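You operate a simulated robot arm through the tools that you are given. There is no shell and no other tool.

Carry out the task below with a simulated robot arm. There is one attempt and no reset: what you move stays moved.

TASK
Warm the red seal till READY shows, then put it in the blue tray.
Fine: it heats only with the lid shut; switch the warmer off before you open it, and leave it open.

The check looks at the end state, three seconds after you hand in, the way a careful person would. Anything else that was tipped, shoved, dropped, spilled or broken makes it a failure. A push-on lid holds only when it is set on centred and level and pressed home; a screw cap is set on level and turned clockwise until tight.

THE ROBOT
A 7-joint arm with a two-finger gripper, fixed in place. Base frame: the origin is at the foot of the arm, x ahead of it, y to its left, z up; the work surface is at about z = 0. Lengths are in m, angles in rad, forces in N, time in s.
With the tool pointing down near the work surface it reaches from about 0.22 to 0.56 m from the base axis. Its first joint turns from -2.897 to 2.897 rad. Payload 1.2 kg.
The tool frame sits at the grasp point between the pads (the TCP): z along the fingers, y along the line on which they close. The tips reach 0.022 m beyond it. The gripper opens to 0.092 m; its body begins 0.065 m behind the TCP.
Orientation is that of the tool frame in the base frame, as a unit quaternion [w, x, y, z]. With the fingers straight down and closing along the base's y, the tool's x points along the base's -x, its y along +y and its z along -z.

THE INTERFACE
- The arm moves only by the tool apply_moves. Its argument "motion" is a list of rows, each a list of 2 entries, a list of its own where there are three numbers: the shift along the tool's x, y, z in units of 20 mm (1.0 is 20 mm), then the turn, a rotation vector about the tool's x, y, z in units of 4 degrees (1.0 is 4 degrees). In form: [[[tx, ty, tz], [rx, ry, rz]], ...]. A call has 1 to 20 rows; each row shifts and turns the commanded pose from where the row before left it, along the tool's axes as they then stand. "grip" is the finger opening in m, from 0 to 0.092, set as the call begins (left out, the last holds). A call with a number of a shift or a turn outside -1 to 1 is refused whole. Rows are played at 5 a second. More than 0.05 m and 0.15 rad between two rows, or a gripper value outside its range, and nothing of the call is played. Where a pose cannot be reached the arm comes as near as it can. A force on the tool above 40 N (or 10 N above the force at the start of the call, whichever is more), or a blocked arm, ends the call early, and 0.2 s more pass. Each finger travels about 0.1436 m/s and halts on what it meets, pressing with about 26 N; the grip force reading is that of the motor and also rises with nothing between the fingers. The clock runs only during rows and for 0.2 s after the last one: add rows that do not move to give the fingers time. It gives the time, the measured TCP pose, the force on the tool (base axes), the opening and the grip force at its end, in the units of the frame above (readings bear some noise), with the torque about the TCP (base axes, N m) and any sound that the robot's microphone picked up, and new pictures: "pictures" is both (left out), scene, wrist or none.
- Cameras (640 x 400 px; columns grow to the right, rows downward): "scene" is fixed at [0.2098, -0.498, 0.556]; the picture's right is [0.89, -0.45, 0.00], its down [-0.26, -0.51, -0.82] and it looks along [0.37, 0.73, -0.57] (base axes); focal length 365 px, centre (320, 200). "wrist" rides on the gripper at [0.071, 0.019, -0.102] in the tool frame; the picture's right is [-0.26, 0.96, 0.00], its down [-0.75, -0.20, -0.63] and it looks along [-0.60, -0.16, 0.78] (tool axes); focal length 280 px, centre (320, 200). There is no depth. A picture from a camera that has moved, and an enlarged one, comes with that camera's place and axes in the base frame and with its lens. The place of the scene camera against the robot may be out by one fixed shift of up to 0.025 m in any direction.
- inspect(camera, box): a new picture of the part [left, top, right, bottom] of that camera's present view, enlarged. It takes no simulated time.
- sign_off(): hands the job in; it is judged then, once.

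Nothing tells you positions but the pictures and the camera data. Unless the task says otherwise, let go and move clear before handing in.

The tools are called after ">>>" by a JSON object that holds its "fn" and its "kwargs". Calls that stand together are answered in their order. apply_moves: Moves the arm, as the interface text tells. Its arguments: {"type":"object","properties":{"motion":{"type":"array","items":{"type":"array"}},"grip":{"type":"number"},"pictures":{"type":"string","enum":["both","scene","wrist","none"]}},"required":["motion"]} The other tools are called the same way: inspect (camera, box) takes an enlarged picture of a part of a camera's view; sign_off () hands the job in.

At the start:

```text
clock: 0.0
tcp_pos: [0.3856, 0.0747, 0.3079]
orientation: [0.0, 0.0, 1.0, 0.0]
contact_force: [0.5, 0.0, -0.3]
moment: [-0.04, 0.0, 0.0]
opening: 0.0921
finger_force: 0.2
```

scene: 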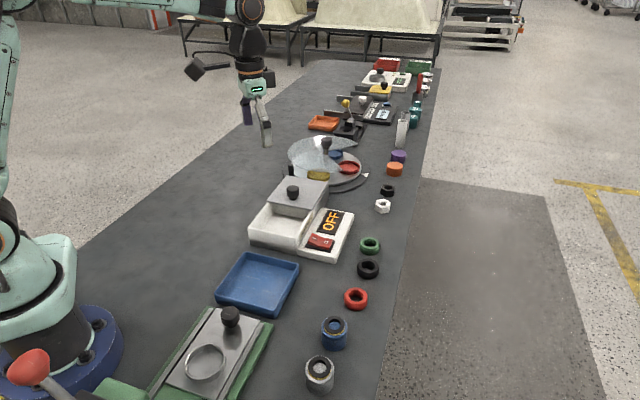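
wrist: 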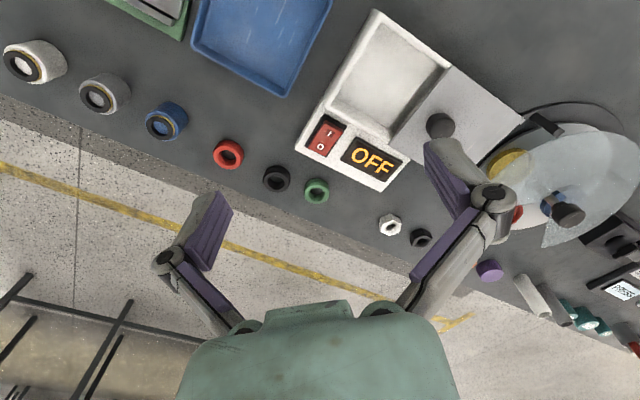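

I see a row of small parts along the table edge. The red seal looks to be near (0.49, -0.11), the warmer with its OFF display is at about y 0.05, and the blue tray is on the near side of it. I'll take closer pictures before moving.

>>> {"fn": "inspect", "kwargs": {"camera": "scene", "box": [200, 150, 400, 320]}}

>>> {"fn": "inspect", "kwargs": {"camera": "wrist", "box": [180, 0, 560, 240]}}

```text
2.35 times, centred on (300, 235) of scene
camera zoom: at [0.2098, -0.498, 0.556], right [0.89, -0.45, 0.0], down [-0.26, -0.51, -0.82], along [0.37, 0.73, -0.57], focal length 858 px, centre (367, 118)
```

zoom: 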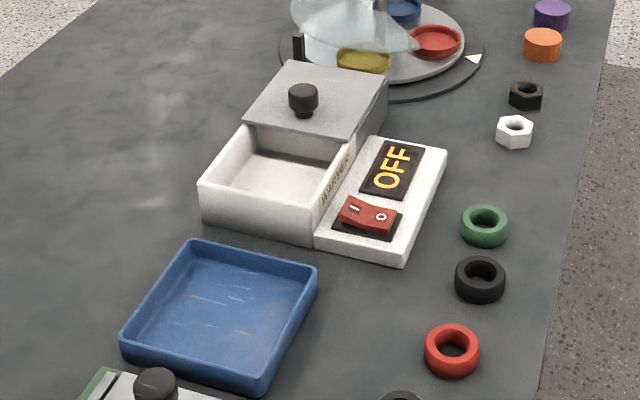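

```text
1.67 times, centred on (370, 120) of wrist
camera zoom: at [0.3164, 0.095, 0.4094], right [0.26, 0.96, 0.0], down [0.75, -0.2, 0.63], along [0.6, -0.16, -0.78], focal length 467 px, centre (237, 333)
```

zoom: 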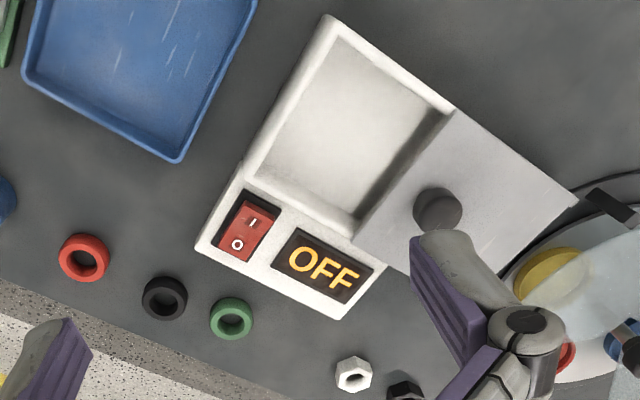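

The warmer's sides run at about 45° to the base, with its sliding lid open towards the far side. I'll turn the gripper 45° to line up with it and move above the red seal at a safe height.

>>> {"fn": "apply_moves", "kwargs": {"motion": [[[0, 0, 0.45], [0, 0, -0.9375]], [[0, 0, 0.45], [0, 0, -0.9375]], [[0, 0, 0.45], [0, 0, -0.9375]], [[0, 0, 0.45], [0, 0, -0.9375]], [[0, 0, 0.45], [0, 0, -0.9375]], [[0, 0, 0.45], [0, 0, -0.9375]], [[0, 0, 0.45], [0, 0, -0.9375]], [[0, 0, 0.45], [0, 0, -0.9375]], [[0, 0, 0.45], [0, 0, -0.9375]], [[0, 0, 0.45], [0, 0, -0.9375]], [[0, 0, 0.45], [0, 0, -0.9375]], [[0, 0, 0.45], [0, 0, -0.9375]]], "grip": 0.092}}

```text
clock: 2.6
tcp_pos: [0.3862, 0.0753, 0.1986]
orientation: [0.0, -0.384, 0.923, 0.001]
contact_force: [-0.9, 1.0, 0.8]
moment: [-0.04, 0.03, -0.02]
opening: 0.0922
finger_force: 0.1
camera wrist: at [0.323, 0.0386, 0.3005], right [-0.5, 0.87, 0.0], down [0.68, 0.39, 0.62], along [0.54, 0.31, -0.78], focal length 280 px, centre (320, 200)
```

scene: 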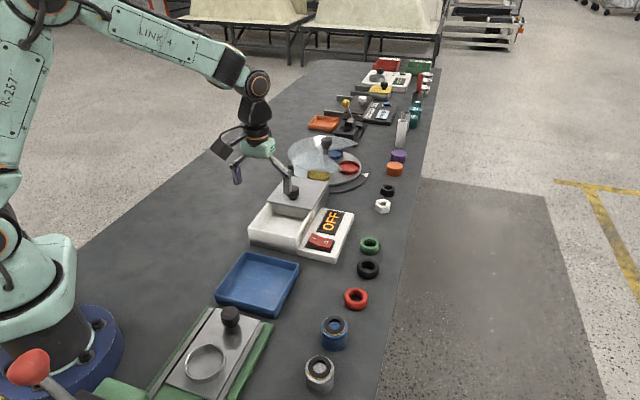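
wrist: 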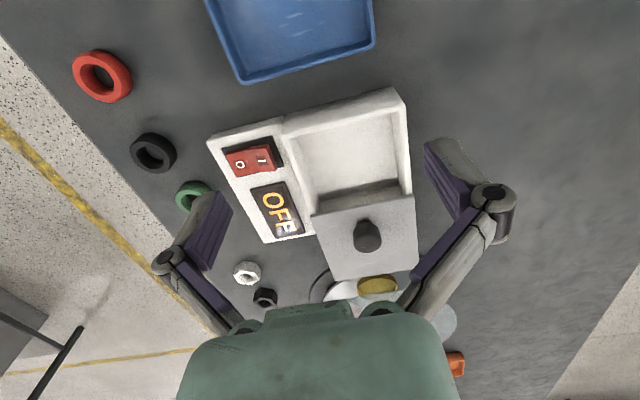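

The gripper is now turned 45° at about z = 0.2, and the box sides look nearly square to it. I'll zoom in here to fix the warmer and seal positions.

>>> {"fn": "inspect", "kwargs": {"camera": "wrist", "box": [190, 60, 450, 300]}}

>>> {"fn": "inspect", "kwargs": {"camera": "wrist", "box": [40, 20, 240, 220]}}

```text
1.67 times, centred on (320, 180) of wrist
camera zoom: at [0.323, 0.0386, 0.3005], right [-0.5, 0.87, 0.0], down [0.68, 0.39, 0.62], along [0.54, 0.31, -0.78], focal length 467 px, centre (320, 233)
```

zoom: 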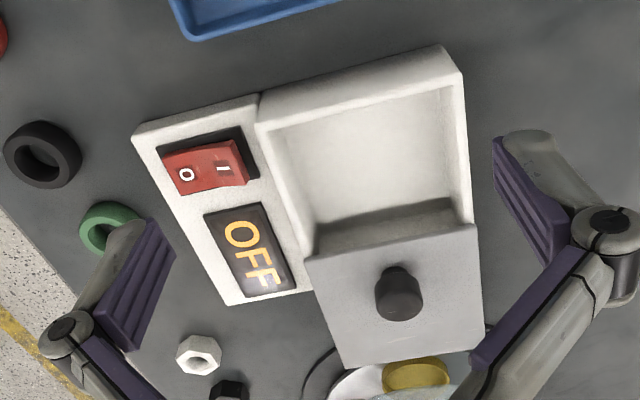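

```text
2.00 times, centred on (140, 120) of wrist
camera zoom: at [0.323, 0.0386, 0.3005], right [-0.5, 0.87, 0.0], down [0.68, 0.39, 0.62], along [0.54, 0.31, -0.78], focal length 561 px, centre (680, 360)
```

zoom: 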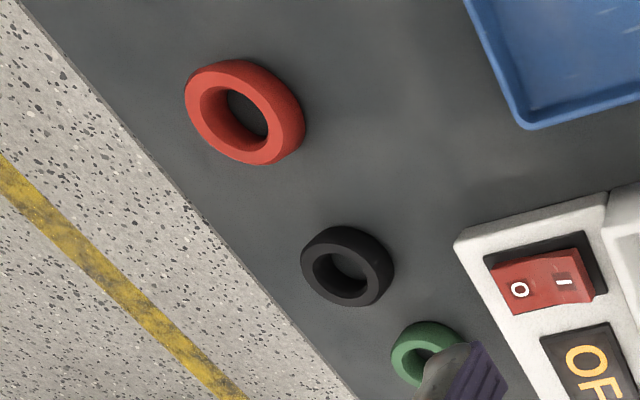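

From the two views I place the red seal at about (0.490, -0.102). The basin centre is near (0.447, 0.150), the lid knob near (0.496, 0.203, 0.074), and the rocker's I end near (0.488, 0.063). Next I'll move above the seal and come down to z of about 0.12.

>>> {"fn": "apply_moves", "kwargs": {"motion": [[[0.261, -0.993, 0.2], [0, 0, 0]], [[0.261, -0.993, 0.2], [0, 0, 0]], [[0.261, -0.993, 0.2], [0, 0, 0]], [[0.261, -0.993, 0.4], [0, 0, 0]], [[0.261, -0.993, 0.4], [0, 0, 0]], [[0.261, -0.993, 0.5], [0, 0, 0]], [[0.261, -0.993, 0.5], [0, 0, 0]], [[0.261, -0.993, 0.5], [0, 0, 0]], [[0.261, -0.993, 0.5], [0, 0, 0]], [[0.261, -0.993, 0.5], [0, 0, 0]], [[0, 0, 0], [0, 0, 0]]]}}

```text
clock: 5.0
tcp_pos: [0.4892, -0.1031, 0.1215]
orientation: [-0.001, -0.383, 0.924, -0.001]
contact_force: [-0.3, 0.8, 0.5]
moment: [-0.02, -0.01, 0.02]
opening: 0.0918
finger_force: 0.1
camera wrist: at [0.4274, -0.1392, 0.2234], right [-0.5, 0.87, 0.0], down [0.68, 0.39, 0.62], along [0.54, 0.31, -0.78], focal length 280 px, centre (320, 200)
```

scene: 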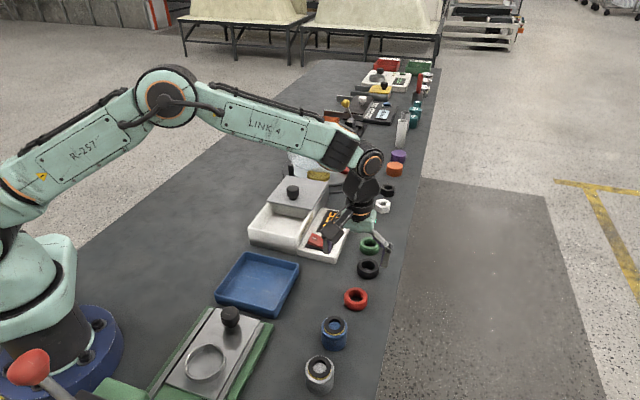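
wrist: 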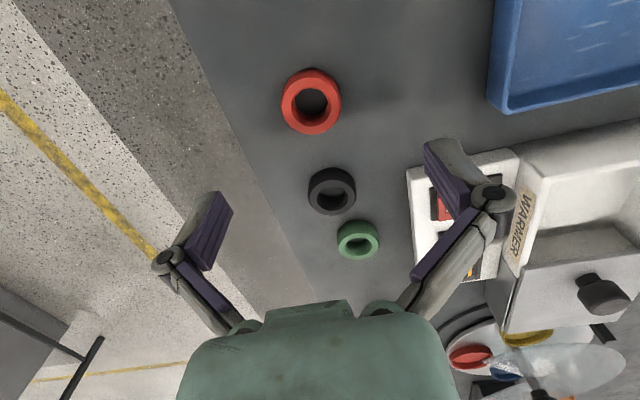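

The seal is a little off-centre, at about (0.493, -0.108), and there's clear space for the fingers on both sides. I'll correct the offset, lower to z = 0.06 and check.

>>> {"fn": "apply_moves", "kwargs": {"motion": [[[0.07, -0.35, 0.5], [0, 0, 0]], [[0, 0, 0.9], [0, 0, 0]], [[0, 0, 0.8], [0, 0, 0]], [[0, 0, 0.8], [0, 0, 0]], [[0, 0, 0], [0, 0, 0]]]}}

>>> {"fn": "inspect", "kwargs": {"camera": "scene", "box": [300, 200, 440, 340]}}

```text
clock: 6.2
tcp_pos: [0.4942, -0.1083, 0.0613]
orientation: [0.0, -0.382, 0.924, -0.001]
contact_force: [-0.5, -0.5, 0.5]
moment: [-0.01, -0.01, 0.01]
opening: 0.0922
finger_force: 0.1
camera wrist: at [0.4312, -0.1444, 0.1624], right [-0.5, 0.87, 0.0], down [0.68, 0.39, 0.63], along [0.54, 0.31, -0.78], focal length 280 px, centre (320, 200)
```

scene: 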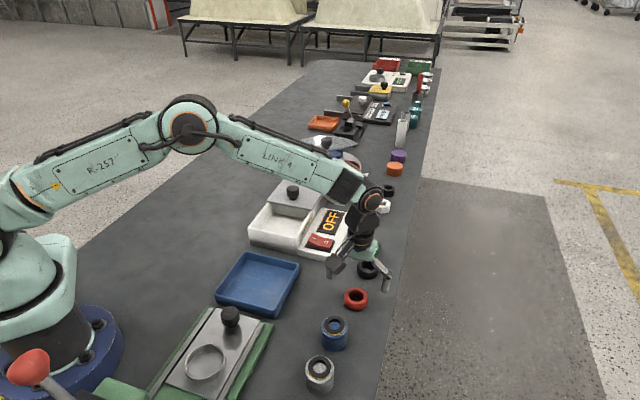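
wrist: 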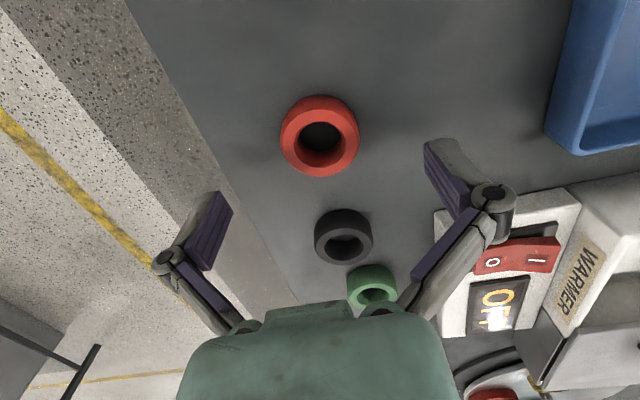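

```text
2.86 times, centred on (370, 270) of scene
camera zoom: at [0.2098, -0.498, 0.556], right [0.89, -0.45, 0.0], down [-0.26, -0.51, -0.82], along [0.37, 0.73, -0.57], focal length 1042 px, centre (177, 0)
```

zoom: 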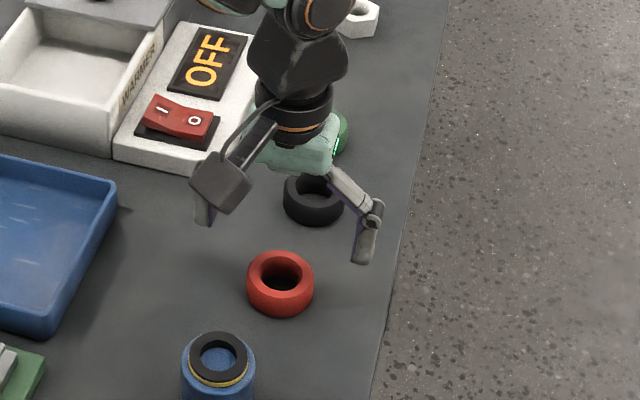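

The seal is centred between the open fingers. I'll lower to z of about 0.029 and close on it.

>>> {"fn": "apply_moves", "kwargs": {"motion": [[[0, 0, 0.6], [0, 0, 0]], [[0, 0, 0.6], [0, 0, 0]], [[0, 0, 0.4], [0, 0, 0]], [[0, 0, 0], [0, 0, 0]]], "pictures": "wrist"}}

>>> {"fn": "apply_moves", "kwargs": {"motion": [[[0, 0, 0], [0, 0, 0]], [[0, 0, 0], [0, 0, 0]], [[0, 0, 0], [0, 0, 0]], [[0, 0, 0], [0, 0, 0]]], "grip": 0.03}}

```text
clock: 7.2
tcp_pos: [0.493, -0.1087, 0.0296]
orientation: [-0.001, -0.383, 0.924, 0.0]
contact_force: [0.3, 0.2, 0.4]
moment: [-0.01, 0.0, -0.01]
opening: 0.0918
finger_force: 0.1
camera wrist: at [0.4307, -0.144, 0.1306], right [-0.5, 0.87, 0.0], down [0.68, 0.39, 0.62], along [0.54, 0.31, -0.78], focal length 280 px, centre (320, 200)
```

wrist: 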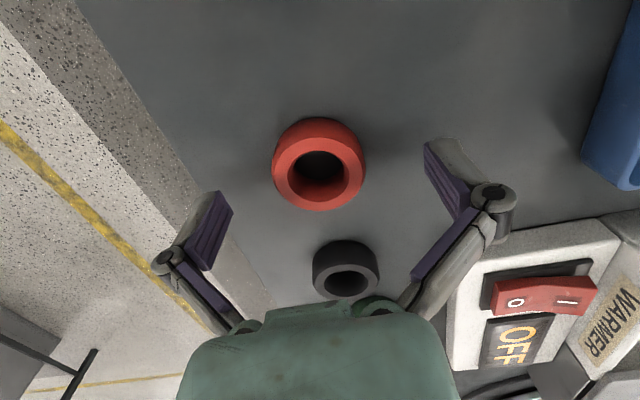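

```text
clock: 8.2
tcp_pos: [0.4957, -0.1082, 0.0315]
orientation: [0.002, -0.383, 0.924, -0.001]
contact_force: [-6.2, 0.1, 30.0]
moment: [0.12, 0.13, 0.04]
opening: 0.0441
finger_force: 26.0
camera wrist: at [0.4313, -0.1441, 0.132], right [-0.5, 0.87, 0.0], down [0.68, 0.39, 0.63], along [0.55, 0.31, -0.78], focal length 280 px, centre (320, 200)
```

scene: 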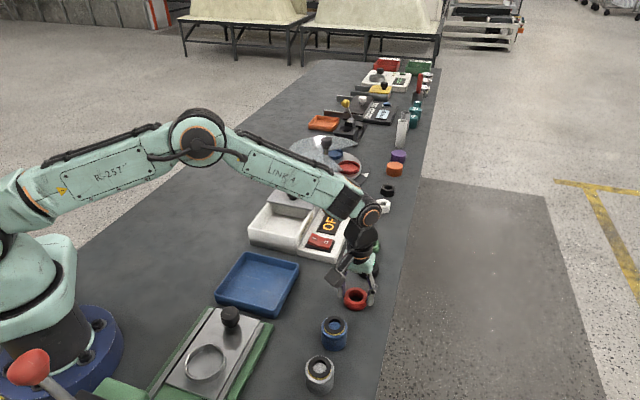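
wrist: 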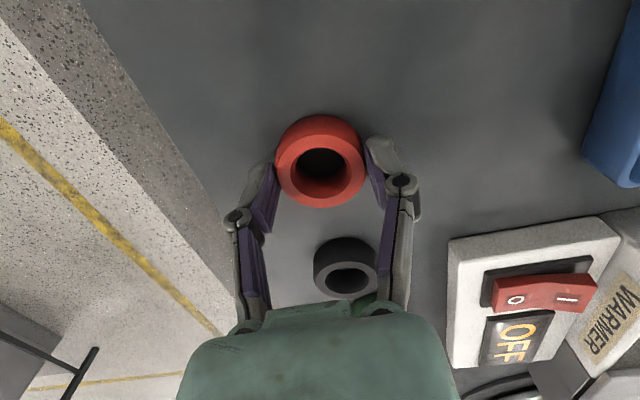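

The fingers have closed on the seal with a 0.044 opening and 26 N grip. The upward push suggests the tips are touching the table. I'll lift straight up and check the hold.

>>> {"fn": "apply_moves", "kwargs": {"motion": [[[0, 0, -0.3], [0, 0, 0]], [[0, 0, -0.7], [0, 0, 0]], [[0, 0, -1], [0, 0, 0]], [[0, 0, -1], [0, 0, 0]], [[0, 0, -1], [0, 0, 0]], [[0, 0, -1], [0, 0, 0]], [[0, 0, 0], [0, 0, 0]]]}}

```text
clock: 9.8
tcp_pos: [0.494, -0.1091, 0.129]
orientation: [0.0, -0.383, 0.924, 0.0]
contact_force: [0.3, -0.5, -1.3]
moment: [-0.03, 0.0, -0.01]
opening: 0.0441
finger_force: 25.5
camera wrist: at [0.4318, -0.1445, 0.2311], right [-0.5, 0.87, 0.0], down [0.68, 0.39, 0.62], along [0.54, 0.31, -0.78], focal length 280 px, centre (320, 200)
```

scene: 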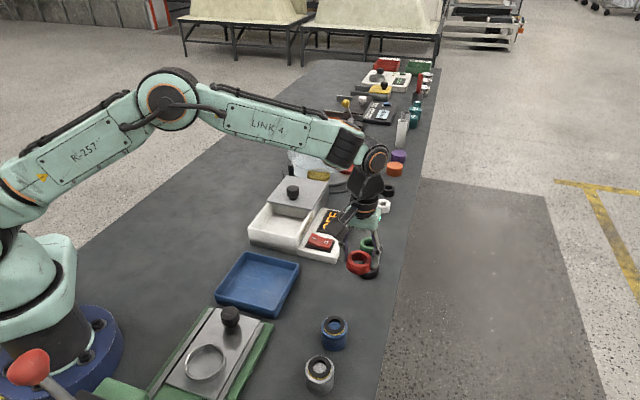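
wrist: 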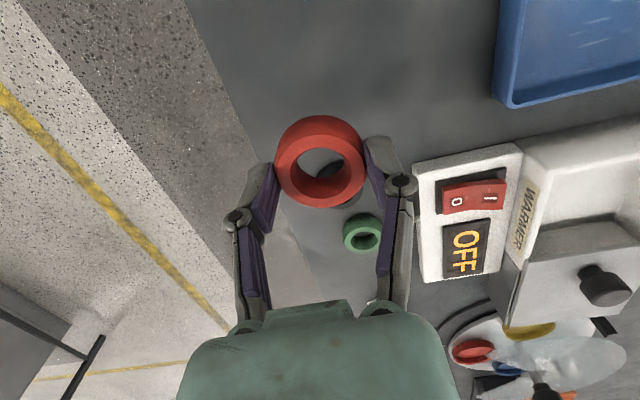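

The seal came up cleanly and sits level in the pads. I'll carry it up and over to above the basin centre at about (0.447, 0.150).

>>> {"fn": "apply_moves", "kwargs": {"motion": [[[0, 0, -0.8], [0, 0, 0]], [[-0.3, 0.45, -0.7], [0, 0, 0]], [[-0.6, 0.86, 0], [0, 0, 0]], [[-0.66, 0.95, 0], [0, 0, 0]], [[-0.66, 0.95, 0], [0, 0, 0]], [[-0.66, 0.95, 0], [0, 0, 0]], [[-0.66, 0.95, 0], [0, 0, 0]], [[-0.66, 0.95, 0], [0, 0, 0]], [[-0.66, 0.95, 0], [0, 0, 0]], [[-0.66, 0.95, 0], [0, 0, 0]], [[-0.66, 0.95, 0], [0, 0, 0]], [[-0.66, 0.95, 0], [0, 0, 0]], [[-0.66, 0.96, 0], [0, 0, 0]], [[0, 0, 0], [0, 0, 0]]]}}

```text
clock: 12.8
tcp_pos: [0.4471, 0.1517, 0.16]
orientation: [0.0, -0.383, 0.924, 0.0]
contact_force: [-0.2, 0.7, -1.5]
moment: [0.01, -0.02, 0.02]
opening: 0.0443
finger_force: 26.2
camera wrist: at [0.3852, 0.1151, 0.2614], right [-0.5, 0.87, 0.0], down [0.68, 0.39, 0.62], along [0.54, 0.31, -0.78], focal length 280 px, centre (320, 200)
```

scene: 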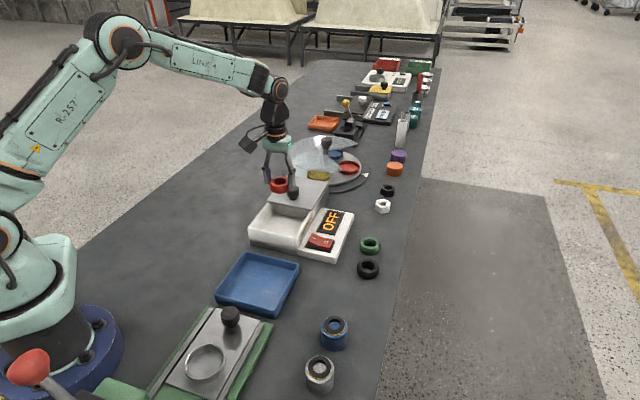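
wrist: 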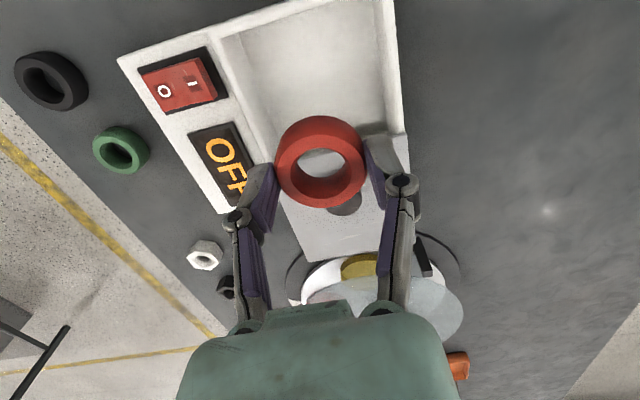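

The seal is above the warmer with the basin visible behind it. I'll zoom in to measure the inside of the basin from here.

>>> {"fn": "inspect", "kwargs": {"camera": "wrist", "box": [200, 0, 440, 160]}}

>>> {"fn": "inspect", "kwargs": {"camera": "scene", "box": [220, 130, 380, 270]}}

```text
2.50 times, centred on (320, 80) of wrist
camera zoom: at [0.3852, 0.1151, 0.2614], right [-0.5, 0.87, 0.0], down [0.68, 0.39, 0.62], along [0.54, 0.31, -0.78], focal length 701 px, centre (320, 500)
```

zoom: 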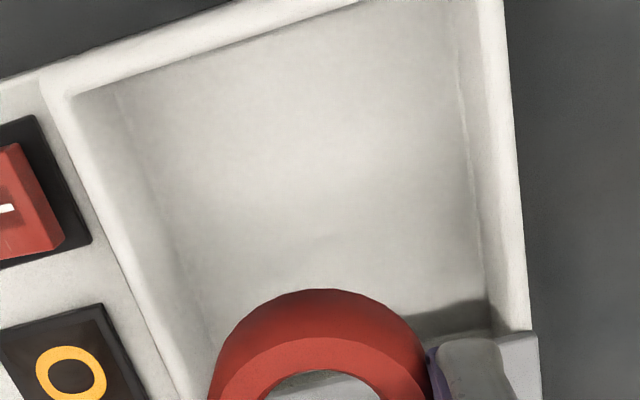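

```text
2.86 times, centred on (300, 200) of scene
camera zoom: at [0.2098, -0.498, 0.556], right [0.89, -0.45, 0.0], down [-0.26, -0.51, -0.82], along [0.37, 0.73, -0.57], focal length 1042 px, centre (377, 200)
```

zoom: 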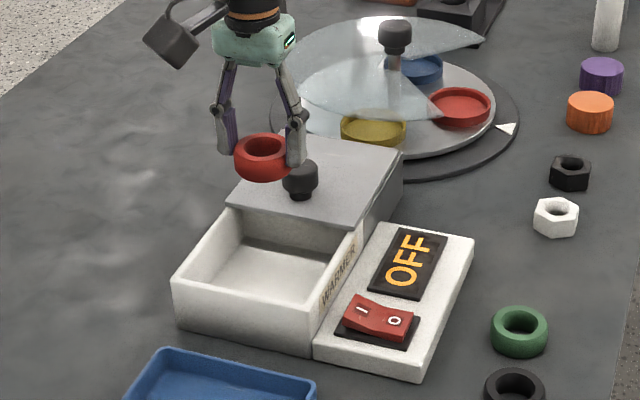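

The basin centre across the box is within about 2 mm of the tool, and the knob clears the gripper body. I'll nudge for centring and lower partway in.

>>> {"fn": "apply_moves", "kwargs": {"motion": [[[0.1, -0.09, 0.6], [0, 0, 0]], [[0, 0, 1], [0, 0, 0]], [[0, 0, 1], [0, 0, 0]], [[0, 0, 1], [0, 0, 0]], [[0, 0, 0.8], [0, 0, 0]], [[0, 0, 0.5], [0, 0, 0]], [[0, 0, 0], [0, 0, 0]]]}}

>>> {"fn": "inspect", "kwargs": {"camera": "scene", "box": [220, 130, 380, 270]}}

```text
clock: 14.4
tcp_pos: [0.448, 0.1477, 0.061]
orientation: [0.0, -0.382, 0.924, 0.0]
contact_force: [0.1, 0.4, -1.5]
moment: [-0.03, 0.0, 0.0]
opening: 0.0442
finger_force: 26.2
camera wrist: at [0.3851, 0.1119, 0.1633], right [-0.5, 0.87, 0.0], down [0.68, 0.39, 0.63], along [0.54, 0.31, -0.78], focal length 280 px, centre (320, 200)
```

scene: 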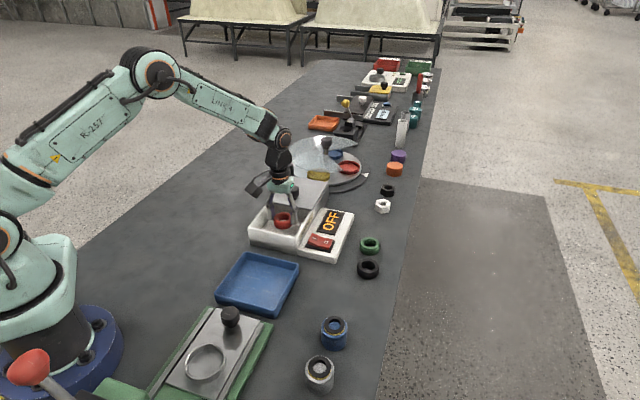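
wrist: 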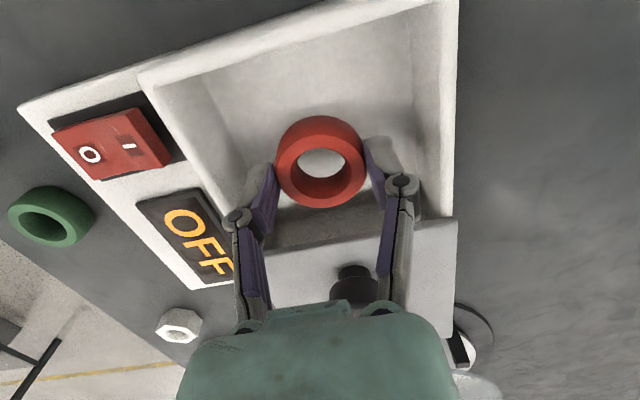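

```text
2.86 times, centred on (300, 200) of scene
camera zoom: at [0.2098, -0.498, 0.556], right [0.89, -0.45, 0.0], down [-0.26, -0.51, -0.82], along [0.37, 0.73, -0.57], focal length 1042 px, centre (377, 200)
```

zoom: 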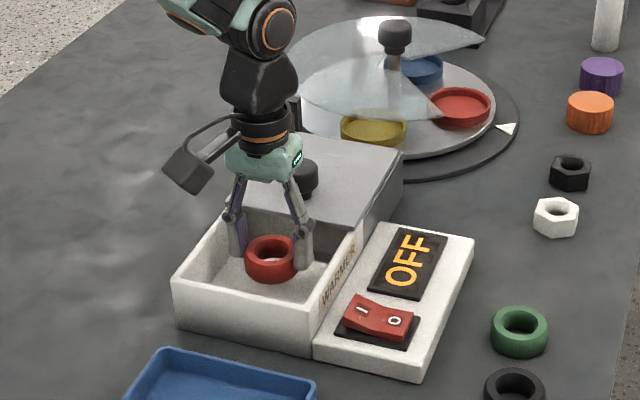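

The seal is inside the basin with space around both fingers. I'll lower slowly until I feel the floor.

>>> {"fn": "apply_moves", "kwargs": {"motion": [[[0, 0, 0.25], [0, 0, 0]], [[0, 0, 0.25], [0, 0, 0]], [[0, 0, 0.15], [0, 0, 0]], [[0, 0, 0.1], [0, 0, 0]], [[0, 0, 0], [0, 0, 0]]], "pictures": "wrist"}}

```text
clock: 15.6
tcp_pos: [0.4479, 0.1489, 0.0476]
orientation: [0.001, -0.382, 0.924, -0.001]
contact_force: [-0.3, 0.7, -0.4]
moment: [-0.02, -0.01, -0.02]
opening: 0.0441
finger_force: 26.2
camera wrist: at [0.385, 0.1121, 0.1481], right [-0.5, 0.87, 0.0], down [0.68, 0.39, 0.63], along [0.54, 0.31, -0.78], focal length 280 px, centre (320, 200)
```

wrist: 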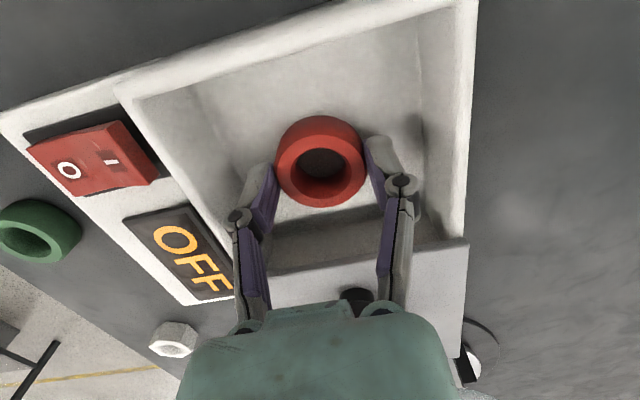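

>>> {"fn": "apply_moves", "kwargs": {"motion": [[[0, 0, 0.1], [0, 0, 0]], [[0, 0, 0], [0, 0, 0]]], "pictures": "none"}}

```text
clock: 16.2
tcp_pos: [0.4482, 0.1486, 0.0455]
orientation: [0.0, -0.382, 0.924, 0.0]
contact_force: [-0.6, -0.7, 0.1]
moment: [0.01, 0.04, 0.03]
opening: 0.0442
finger_force: 26.0
```

>>> {"fn": "apply_moves", "kwargs": {"motion": [[[0, 0, 0.1], [0, 0, 0]], [[0, 0, 0], [0, 0, 0]]], "pictures": "none"}}

```text
clock: 16.8
tcp_pos: [0.4494, 0.1483, 0.0442]
orientation: [0.0, -0.383, 0.924, 0.0]
contact_force: [0.2, -0.7, -0.7]
moment: [0.0, -0.03, -0.01]
opening: 0.0442
finger_force: 26.0
```

>>> {"fn": "apply_moves", "kwargs": {"motion": [[[0, 0, 0.1], [0, 0, 0]], [[0, 0, 0.1], [0, 0, 0]], [[0, 0, 0], [0, 0, 0]]], "pictures": "wrist"}}

```text
clock: 17.6
tcp_pos: [0.4475, 0.1472, 0.0401]
orientation: [0.001, -0.382, 0.924, 0.001]
contact_force: [-9.8, -3.0, 26.9]
moment: [0.01, 0.29, 0.1]
opening: 0.0443
finger_force: 26.1
camera wrist: at [0.3852, 0.1122, 0.1419], right [-0.5, 0.87, 0.0], down [0.68, 0.39, 0.63], along [0.54, 0.31, -0.78], focal length 280 px, centre (320, 200)
```

wrist: 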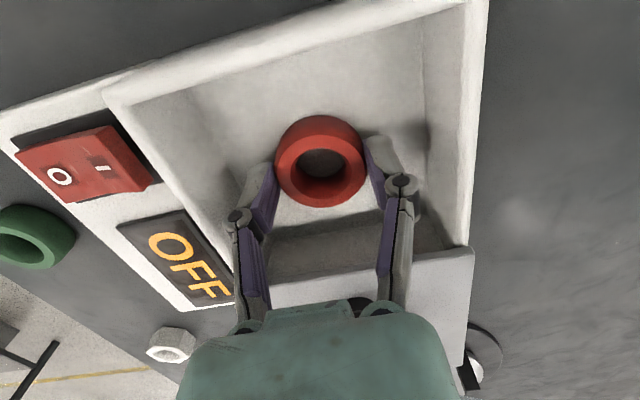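

The seal is on the floor, as the contact force rose at z of about 0.040. I'll ease off 1 mm, open a little to release it, and lift out.

>>> {"fn": "apply_moves", "kwargs": {"motion": [[[0, 0, -0.06], [0, 0, 0]], [[0, 0, 0], [0, 0, 0]]], "pictures": "none"}}

>>> {"fn": "apply_moves", "kwargs": {"motion": [[[0, 0, 0], [0, 0, 0]], [[0, 0, 0], [0, 0, 0]], [[0, 0, 0], [0, 0, 0]]], "grip": 0.058, "pictures": "wrist"}}

```text
clock: 18.2
tcp_pos: [0.4484, 0.1487, 0.0413]
orientation: [0.002, -0.381, 0.924, 0.0]
contact_force: [3.3, -0.4, 10.6]
moment: [0.08, -0.1, 0.01]
opening: 0.0442
finger_force: 25.9
```

```text
clock: 19.0
tcp_pos: [0.4482, 0.1493, 0.0402]
orientation: [0.001, -0.382, 0.924, 0.0]
contact_force: [-0.3, -0.1, -0.2]
moment: [0.01, 0.02, 0.02]
opening: 0.058
finger_force: 0.1
camera wrist: at [0.3845, 0.1125, 0.1419], right [-0.5, 0.87, 0.0], down [0.68, 0.39, 0.62], along [0.54, 0.31, -0.78], focal length 280 px, centre (320, 200)
```

wrist: 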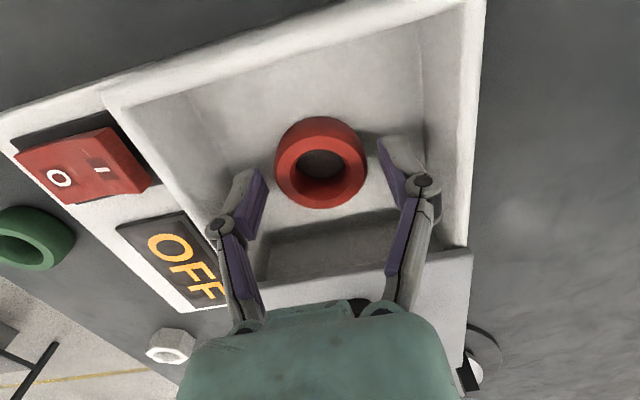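

The seal is released and flat on the basin floor. I'll lift straight up out of the basin.

>>> {"fn": "apply_moves", "kwargs": {"motion": [[[0, 0, -0.5], [0, 0, 0]], [[0, 0, -1], [0, 0, 0]], [[0, 0, -1], [0, 0, 0]], [[0, 0, -1], [0, 0, 0]], [[0, 0, -1], [0, 0, 0]], [[0, 0, -1], [0, 0, 0]], [[0, 0, -1], [0, 0, 0]], [[0, 0, 0], [0, 0, 0]]]}}

>>> {"fn": "inspect", "kwargs": {"camera": "wrist", "box": [220, 40, 460, 300]}}

>>> {"fn": "inspect", "kwargs": {"camera": "scene", "box": [220, 130, 380, 270]}}

```text
clock: 20.8
tcp_pos: [0.448, 0.1485, 0.171]
orientation: [0.0, -0.383, 0.924, 0.0]
contact_force: [0.3, 0.4, 0.1]
moment: [0.0, 0.01, -0.03]
opening: 0.058
finger_force: 0.0
camera wrist: at [0.3841, 0.1124, 0.2719], right [-0.5, 0.87, 0.0], down [0.68, 0.39, 0.63], along [0.54, 0.31, -0.78], focal length 280 px, centre (320, 200)
```

scene: 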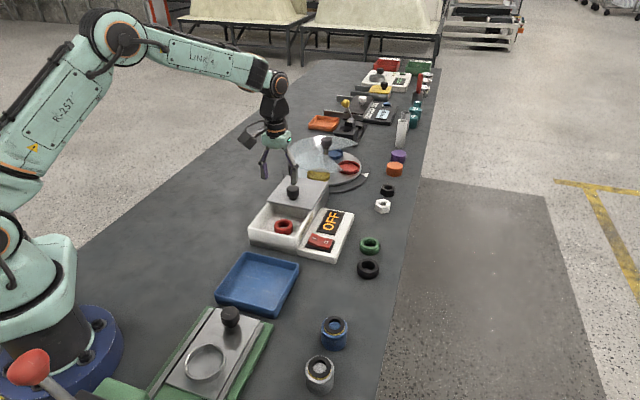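
wrist: 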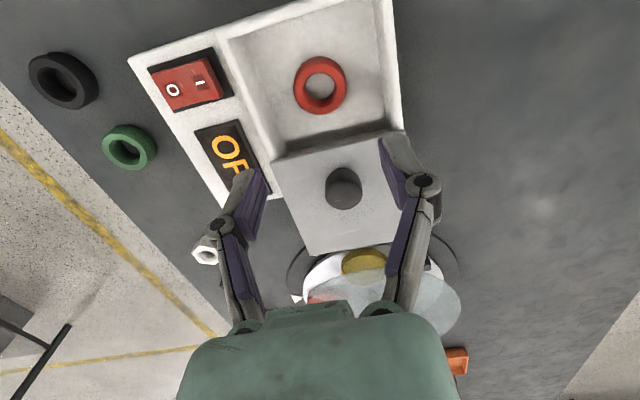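

```text
1.54 times, centred on (340, 170) of wrist
camera zoom: at [0.3841, 0.1124, 0.2719], right [-0.5, 0.87, 0.0], down [0.68, 0.39, 0.63], along [0.54, 0.31, -0.78], focal length 431 px, centre (289, 246)
```

zoom: 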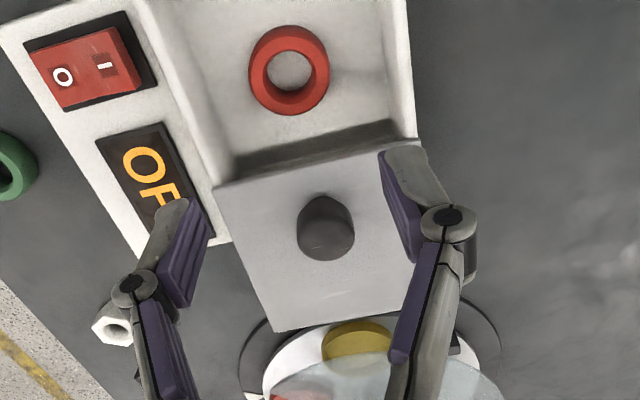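

```text
2.86 times, centred on (300, 200) of scene
camera zoom: at [0.2098, -0.498, 0.556], right [0.89, -0.45, 0.0], down [-0.26, -0.51, -0.82], along [0.37, 0.73, -0.57], focal length 1042 px, centre (377, 200)
```

zoom: 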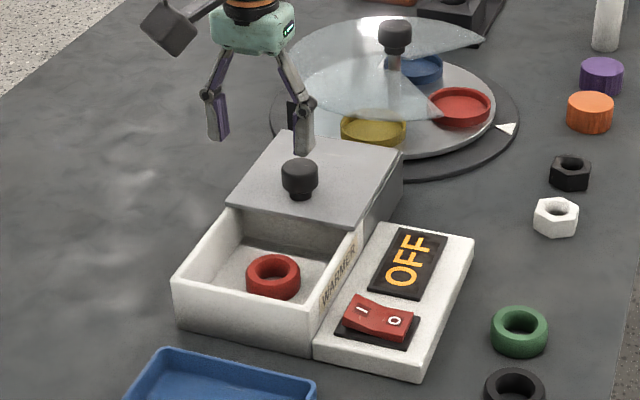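

The seal sits centred in the basin, and the lid knob is at about (0.497, 0.202). I'll move above the knob with the fingers across the slide direction and check alignment before going down.

>>> {"fn": "apply_moves", "kwargs": {"motion": [[[-0.8, 0.04, 0], [0, 0, 0]], [[-0.9, 0.04, 0], [0, 0, 0]], [[-0.96, 0.04, 0], [0, 0, 0]], [[-0.96, 0.036, 0.5], [0, 0, 0]], [[0, 0, 1], [0, 0, 0]], [[0, 0, 0.7], [0, 0, 0]], [[0, 0, 0], [0, 0, 0]]], "grip": 0.07}}

>>> {"fn": "inspect", "kwargs": {"camera": "scene", "box": [220, 110, 380, 250]}}

```text
clock: 22.4
tcp_pos: [0.4962, 0.2021, 0.1262]
orientation: [0.0, -0.382, 0.924, 0.0]
contact_force: [-0.6, 0.5, 0.4]
moment: [-0.03, 0.01, 0.03]
opening: 0.0702
finger_force: 0.1
camera wrist: at [0.4332, 0.1658, 0.2271], right [-0.5, 0.87, 0.0], down [0.68, 0.39, 0.62], along [0.54, 0.31, -0.78], focal length 280 px, centre (320, 200)
```

scene: 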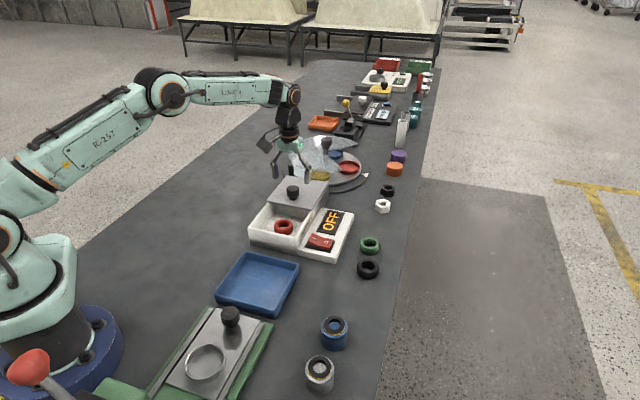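
wrist: 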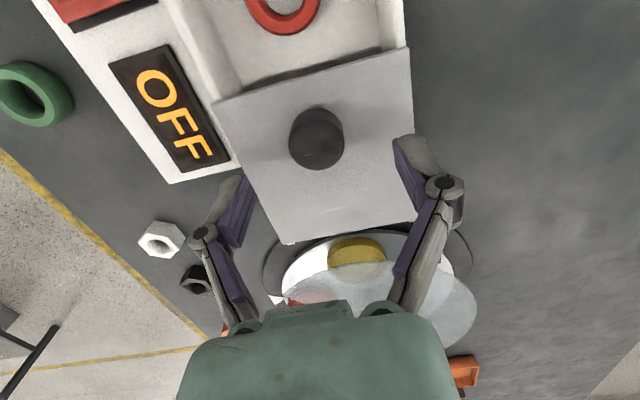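

```text
2.86 times, centred on (300, 180) of scene
camera zoom: at [0.2098, -0.498, 0.556], right [0.89, -0.45, 0.0], down [-0.26, -0.51, -0.82], along [0.37, 0.73, -0.57], focal length 1042 px, centre (377, 257)
```

zoom: 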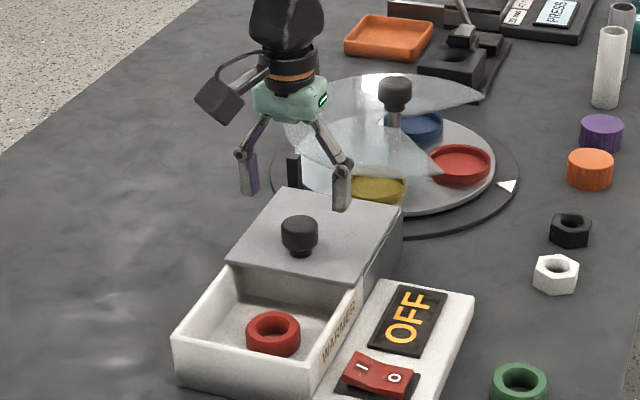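

The knob is centred between the fingers to within 2 mm, and the glass-covered turntable is well clear. I'll lower to about z = 0.088 and close on the knob.

>>> {"fn": "apply_moves", "kwargs": {"motion": [[[0, -0.08, 0.6], [0, 0, 0]], [[0, 0, 0.7], [0, 0, 0]], [[0, 0, 0.6], [0, 0, 0]], [[0, 0, 0], [0, 0, 0]]], "pictures": "both"}}

>>> {"fn": "inspect", "kwargs": {"camera": "scene", "box": [220, 110, 380, 250]}}

```text
clock: 23.4
tcp_pos: [0.4977, 0.2019, 0.0886]
orientation: [0.0, -0.383, 0.924, 0.001]
contact_force: [0.4, -0.1, 0.9]
moment: [-0.01, 0.01, -0.02]
opening: 0.0699
finger_force: 0.0
camera wrist: at [0.4346, 0.1648, 0.1892], right [-0.5, 0.87, 0.0], down [0.68, 0.39, 0.63], along [0.54, 0.31, -0.78], focal length 280 px, centre (320, 200)
```

scene: 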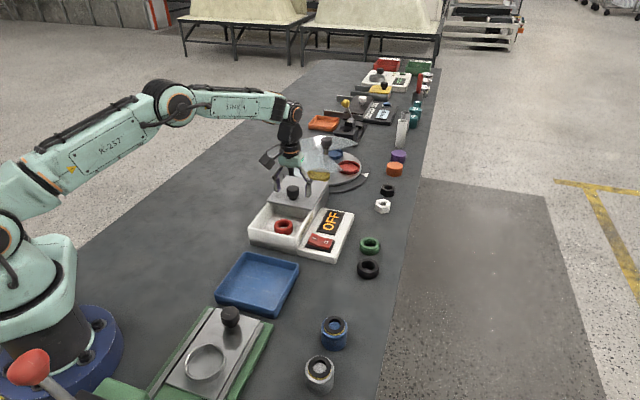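
wrist: 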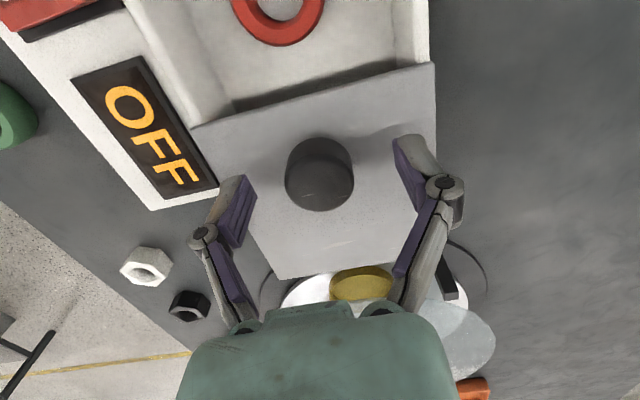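

```text
2.86 times, centred on (300, 180) of scene
camera zoom: at [0.2098, -0.498, 0.556], right [0.89, -0.45, 0.0], down [-0.26, -0.51, -0.82], along [0.37, 0.73, -0.57], focal length 1042 px, centre (377, 257)
```

zoom: 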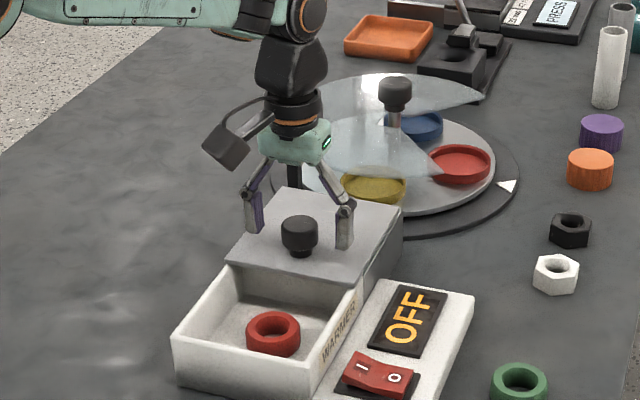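

>>> {"fn": "apply_moves", "kwargs": {"motion": [[[0, 0, 0], [0, 0, 0]], [[0, 0, 0], [0, 0, 0]], [[0, 0, 0], [0, 0, 0]], [[0, 0, 0], [0, 0, 0]]], "grip": 0.015}}

```text
clock: 24.4
tcp_pos: [0.4982, 0.2014, 0.0893]
orientation: [0.001, -0.383, 0.924, -0.001]
contact_force: [2.2, -1.2, 13.0]
moment: [-0.02, -0.08, 0.03]
opening: 0.0314
finger_force: 27.7
camera wrist: at [0.4349, 0.1648, 0.1901], right [-0.5, 0.87, 0.0], down [0.68, 0.39, 0.63], along [0.54, 0.31, -0.78], focal length 280 px, centre (320, 200)
```

scene: 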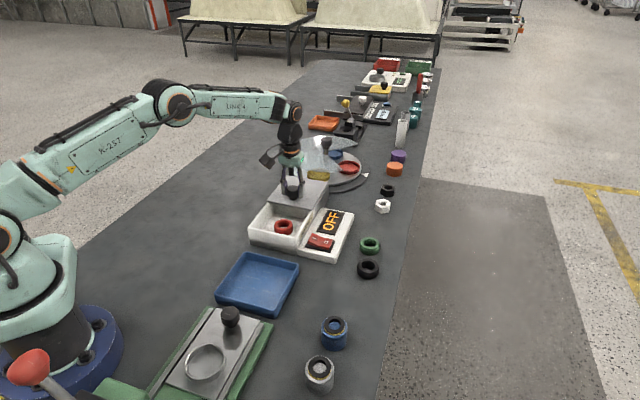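
wrist: 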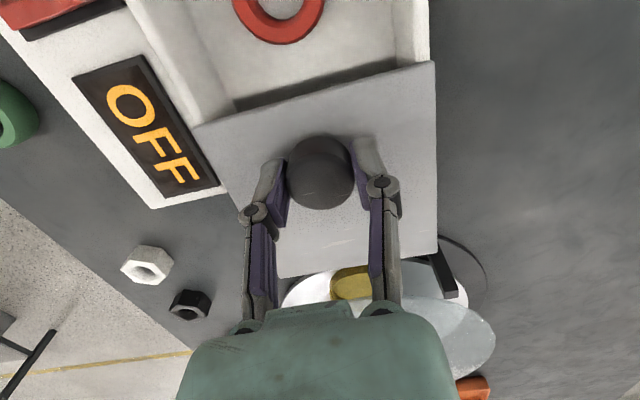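

The knob is gripped at 0.031 wide. I'll slide the lid about 20 mm towards closed and check how it moves.

>>> {"fn": "apply_moves", "kwargs": {"motion": [[[0.25, 0, -0.03], [0, 0, 0]], [[0.25, 0, 0], [0, 0, 0]], [[0.25, 0, 0], [0, 0, 0]], [[0.25, 0, 0], [0, 0, 0]]]}}

```text
clock: 25.4
tcp_pos: [0.4828, 0.1859, 0.0894]
orientation: [-0.001, -0.382, 0.924, 0.0]
contact_force: [3.2, -3.3, 9.3]
moment: [-0.07, -0.15, -0.03]
opening: 0.0315
finger_force: 28.4
camera wrist: at [0.4202, 0.1501, 0.1902], right [-0.5, 0.87, 0.0], down [0.68, 0.39, 0.63], along [0.54, 0.31, -0.78], focal length 280 px, centre (320, 200)
```

scene: 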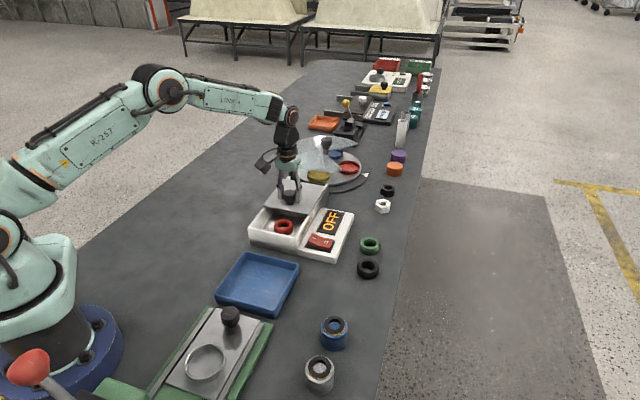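
wrist: 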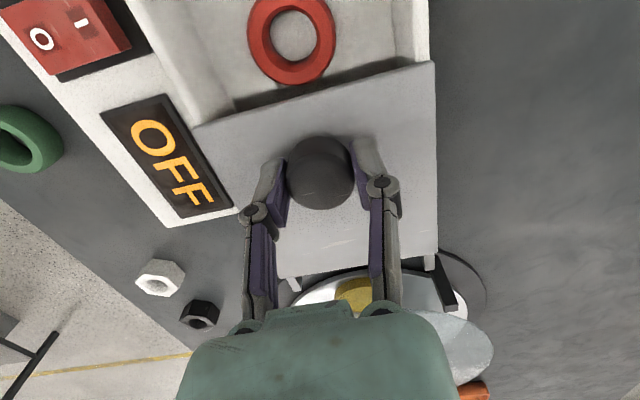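

The lid slides smoothly with the knob and forces stay low. I'll continue another 60 mm.

>>> {"fn": "apply_moves", "kwargs": {"motion": [[[0.3, -0.01, 0], [0, 0, 0]], [[0.4, -0.01, 0], [0, 0, 0]], [[0.4, -0.01, 0], [0, 0, 0]], [[0.4, -0.01, 0], [0, 0, 0]], [[0.4, -0.01, 0], [0, 0, 0]], [[0.4, -0.01, 0], [0, 0, 0]], [[0.4, -0.01, 0], [0, 0, 0]], [[0.3, 0, 0], [0, 0, 0]]]}}

```text
clock: 27.2
tcp_pos: [0.4407, 0.1424, 0.0887]
orientation: [0.0, -0.384, 0.923, 0.001]
contact_force: [-8.6, 9.9, 12.6]
moment: [-0.01, 0.46, 0.08]
opening: 0.0315
finger_force: 28.2
camera wrist: at [0.3784, 0.1073, 0.1901], right [-0.5, 0.87, 0.0], down [0.68, 0.39, 0.62], along [0.54, 0.31, -0.78], focal length 280 px, centre (320, 200)
```

scene: 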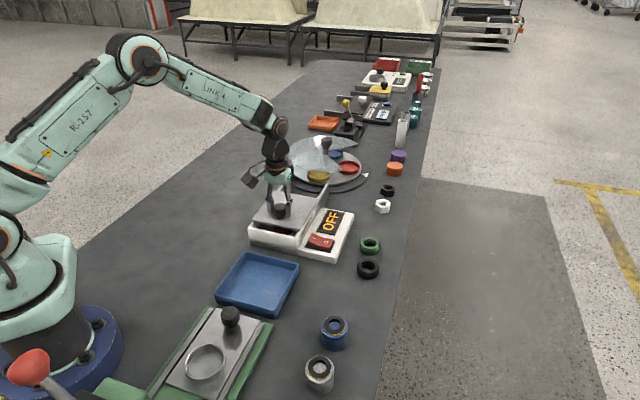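
wrist: 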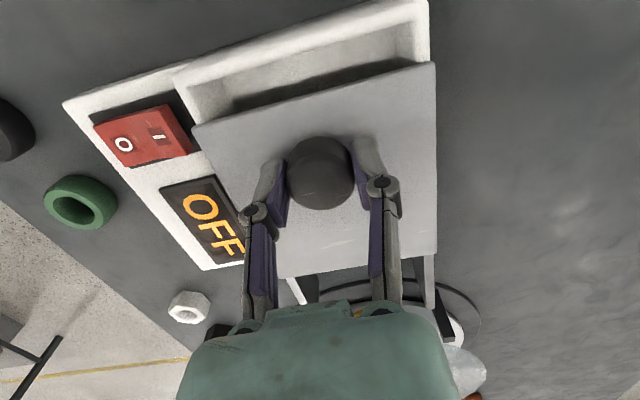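

Most of the basin is covered, with a narrow gap left. I'll take out a small sideways strain and close the rest slowly.

>>> {"fn": "apply_moves", "kwargs": {"motion": [[[0.2, 0.04, 0], [0, 0, 0]], [[0.2, 0.02, 0], [0, 0, 0]], [[0.15, 0, 0], [0, 0, 0]], [[0.15, 0, 0], [0, 0, 0]]]}}

```text
clock: 28.2
tcp_pos: [0.4303, 0.133, 0.0897]
orientation: [0.001, -0.382, 0.924, 0.0]
contact_force: [-7.2, 8.1, 13.8]
moment: [0.04, 0.2, 0.02]
opening: 0.0313
finger_force: 28.2
camera wrist: at [0.3678, 0.0975, 0.1899], right [-0.5, 0.87, 0.0], down [0.68, 0.39, 0.63], along [0.54, 0.31, -0.78], focal length 280 px, centre (320, 200)
```

scene: 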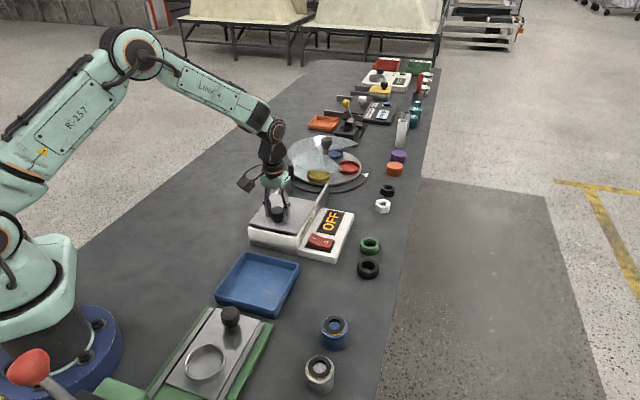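
wrist: 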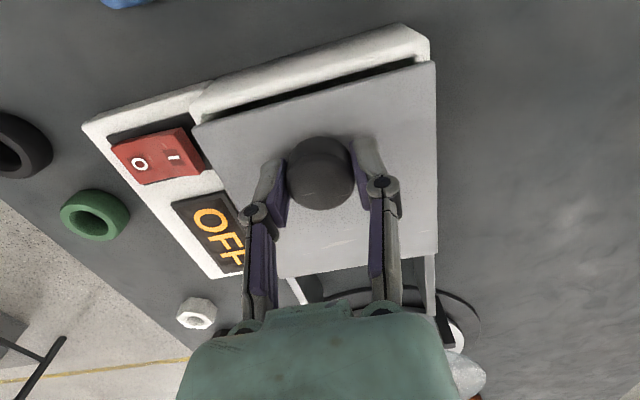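

>>> {"fn": "apply_moves", "kwargs": {"motion": [[[0.1, 0.03, 0], [0, 0, 0]], [[0.1, 0.02, 0], [0, 0, 0]], [[0.1, 0, 0], [0, 0, 0]]]}}

>>> {"fn": "inspect", "kwargs": {"camera": "wrist", "box": [160, 0, 460, 160]}}

```text
clock: 29.0
tcp_pos: [0.426, 0.1295, 0.0873]
orientation: [0.0, -0.381, 0.924, 0.0]
contact_force: [0.5, -0.9, 11.1]
moment: [-0.07, 0.04, -0.14]
opening: 0.0312
finger_force: 27.9
camera wrist: at [0.3633, 0.0936, 0.1899], right [-0.49, 0.87, 0.0], down [0.68, 0.39, 0.63], along [0.54, 0.31, -0.78], focal length 280 px, centre (320, 200)
```

scene: 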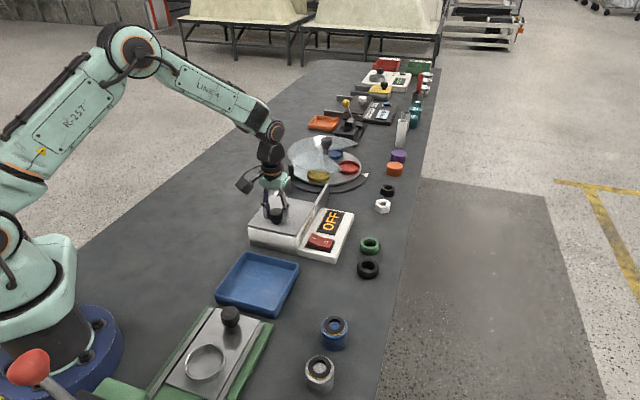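
wrist: 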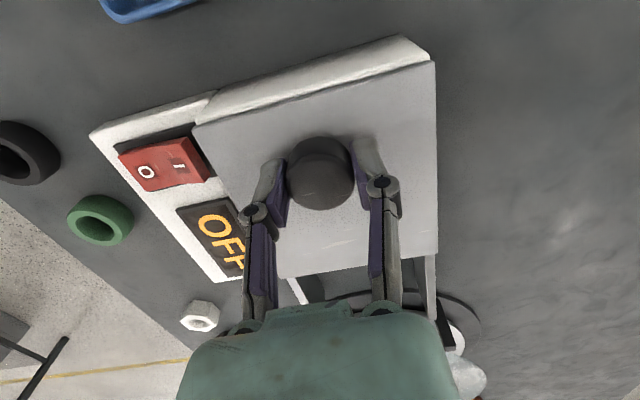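

```text
2.13 times, centred on (310, 80) of wrist
camera zoom: at [0.3633, 0.0936, 0.1899], right [-0.49, 0.87, 0.0], down [0.68, 0.39, 0.63], along [0.54, 0.31, -0.78], focal length 598 px, centre (341, 456)
```

zoom: 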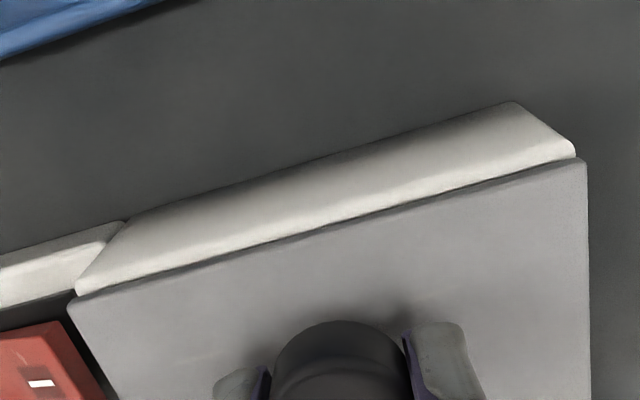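

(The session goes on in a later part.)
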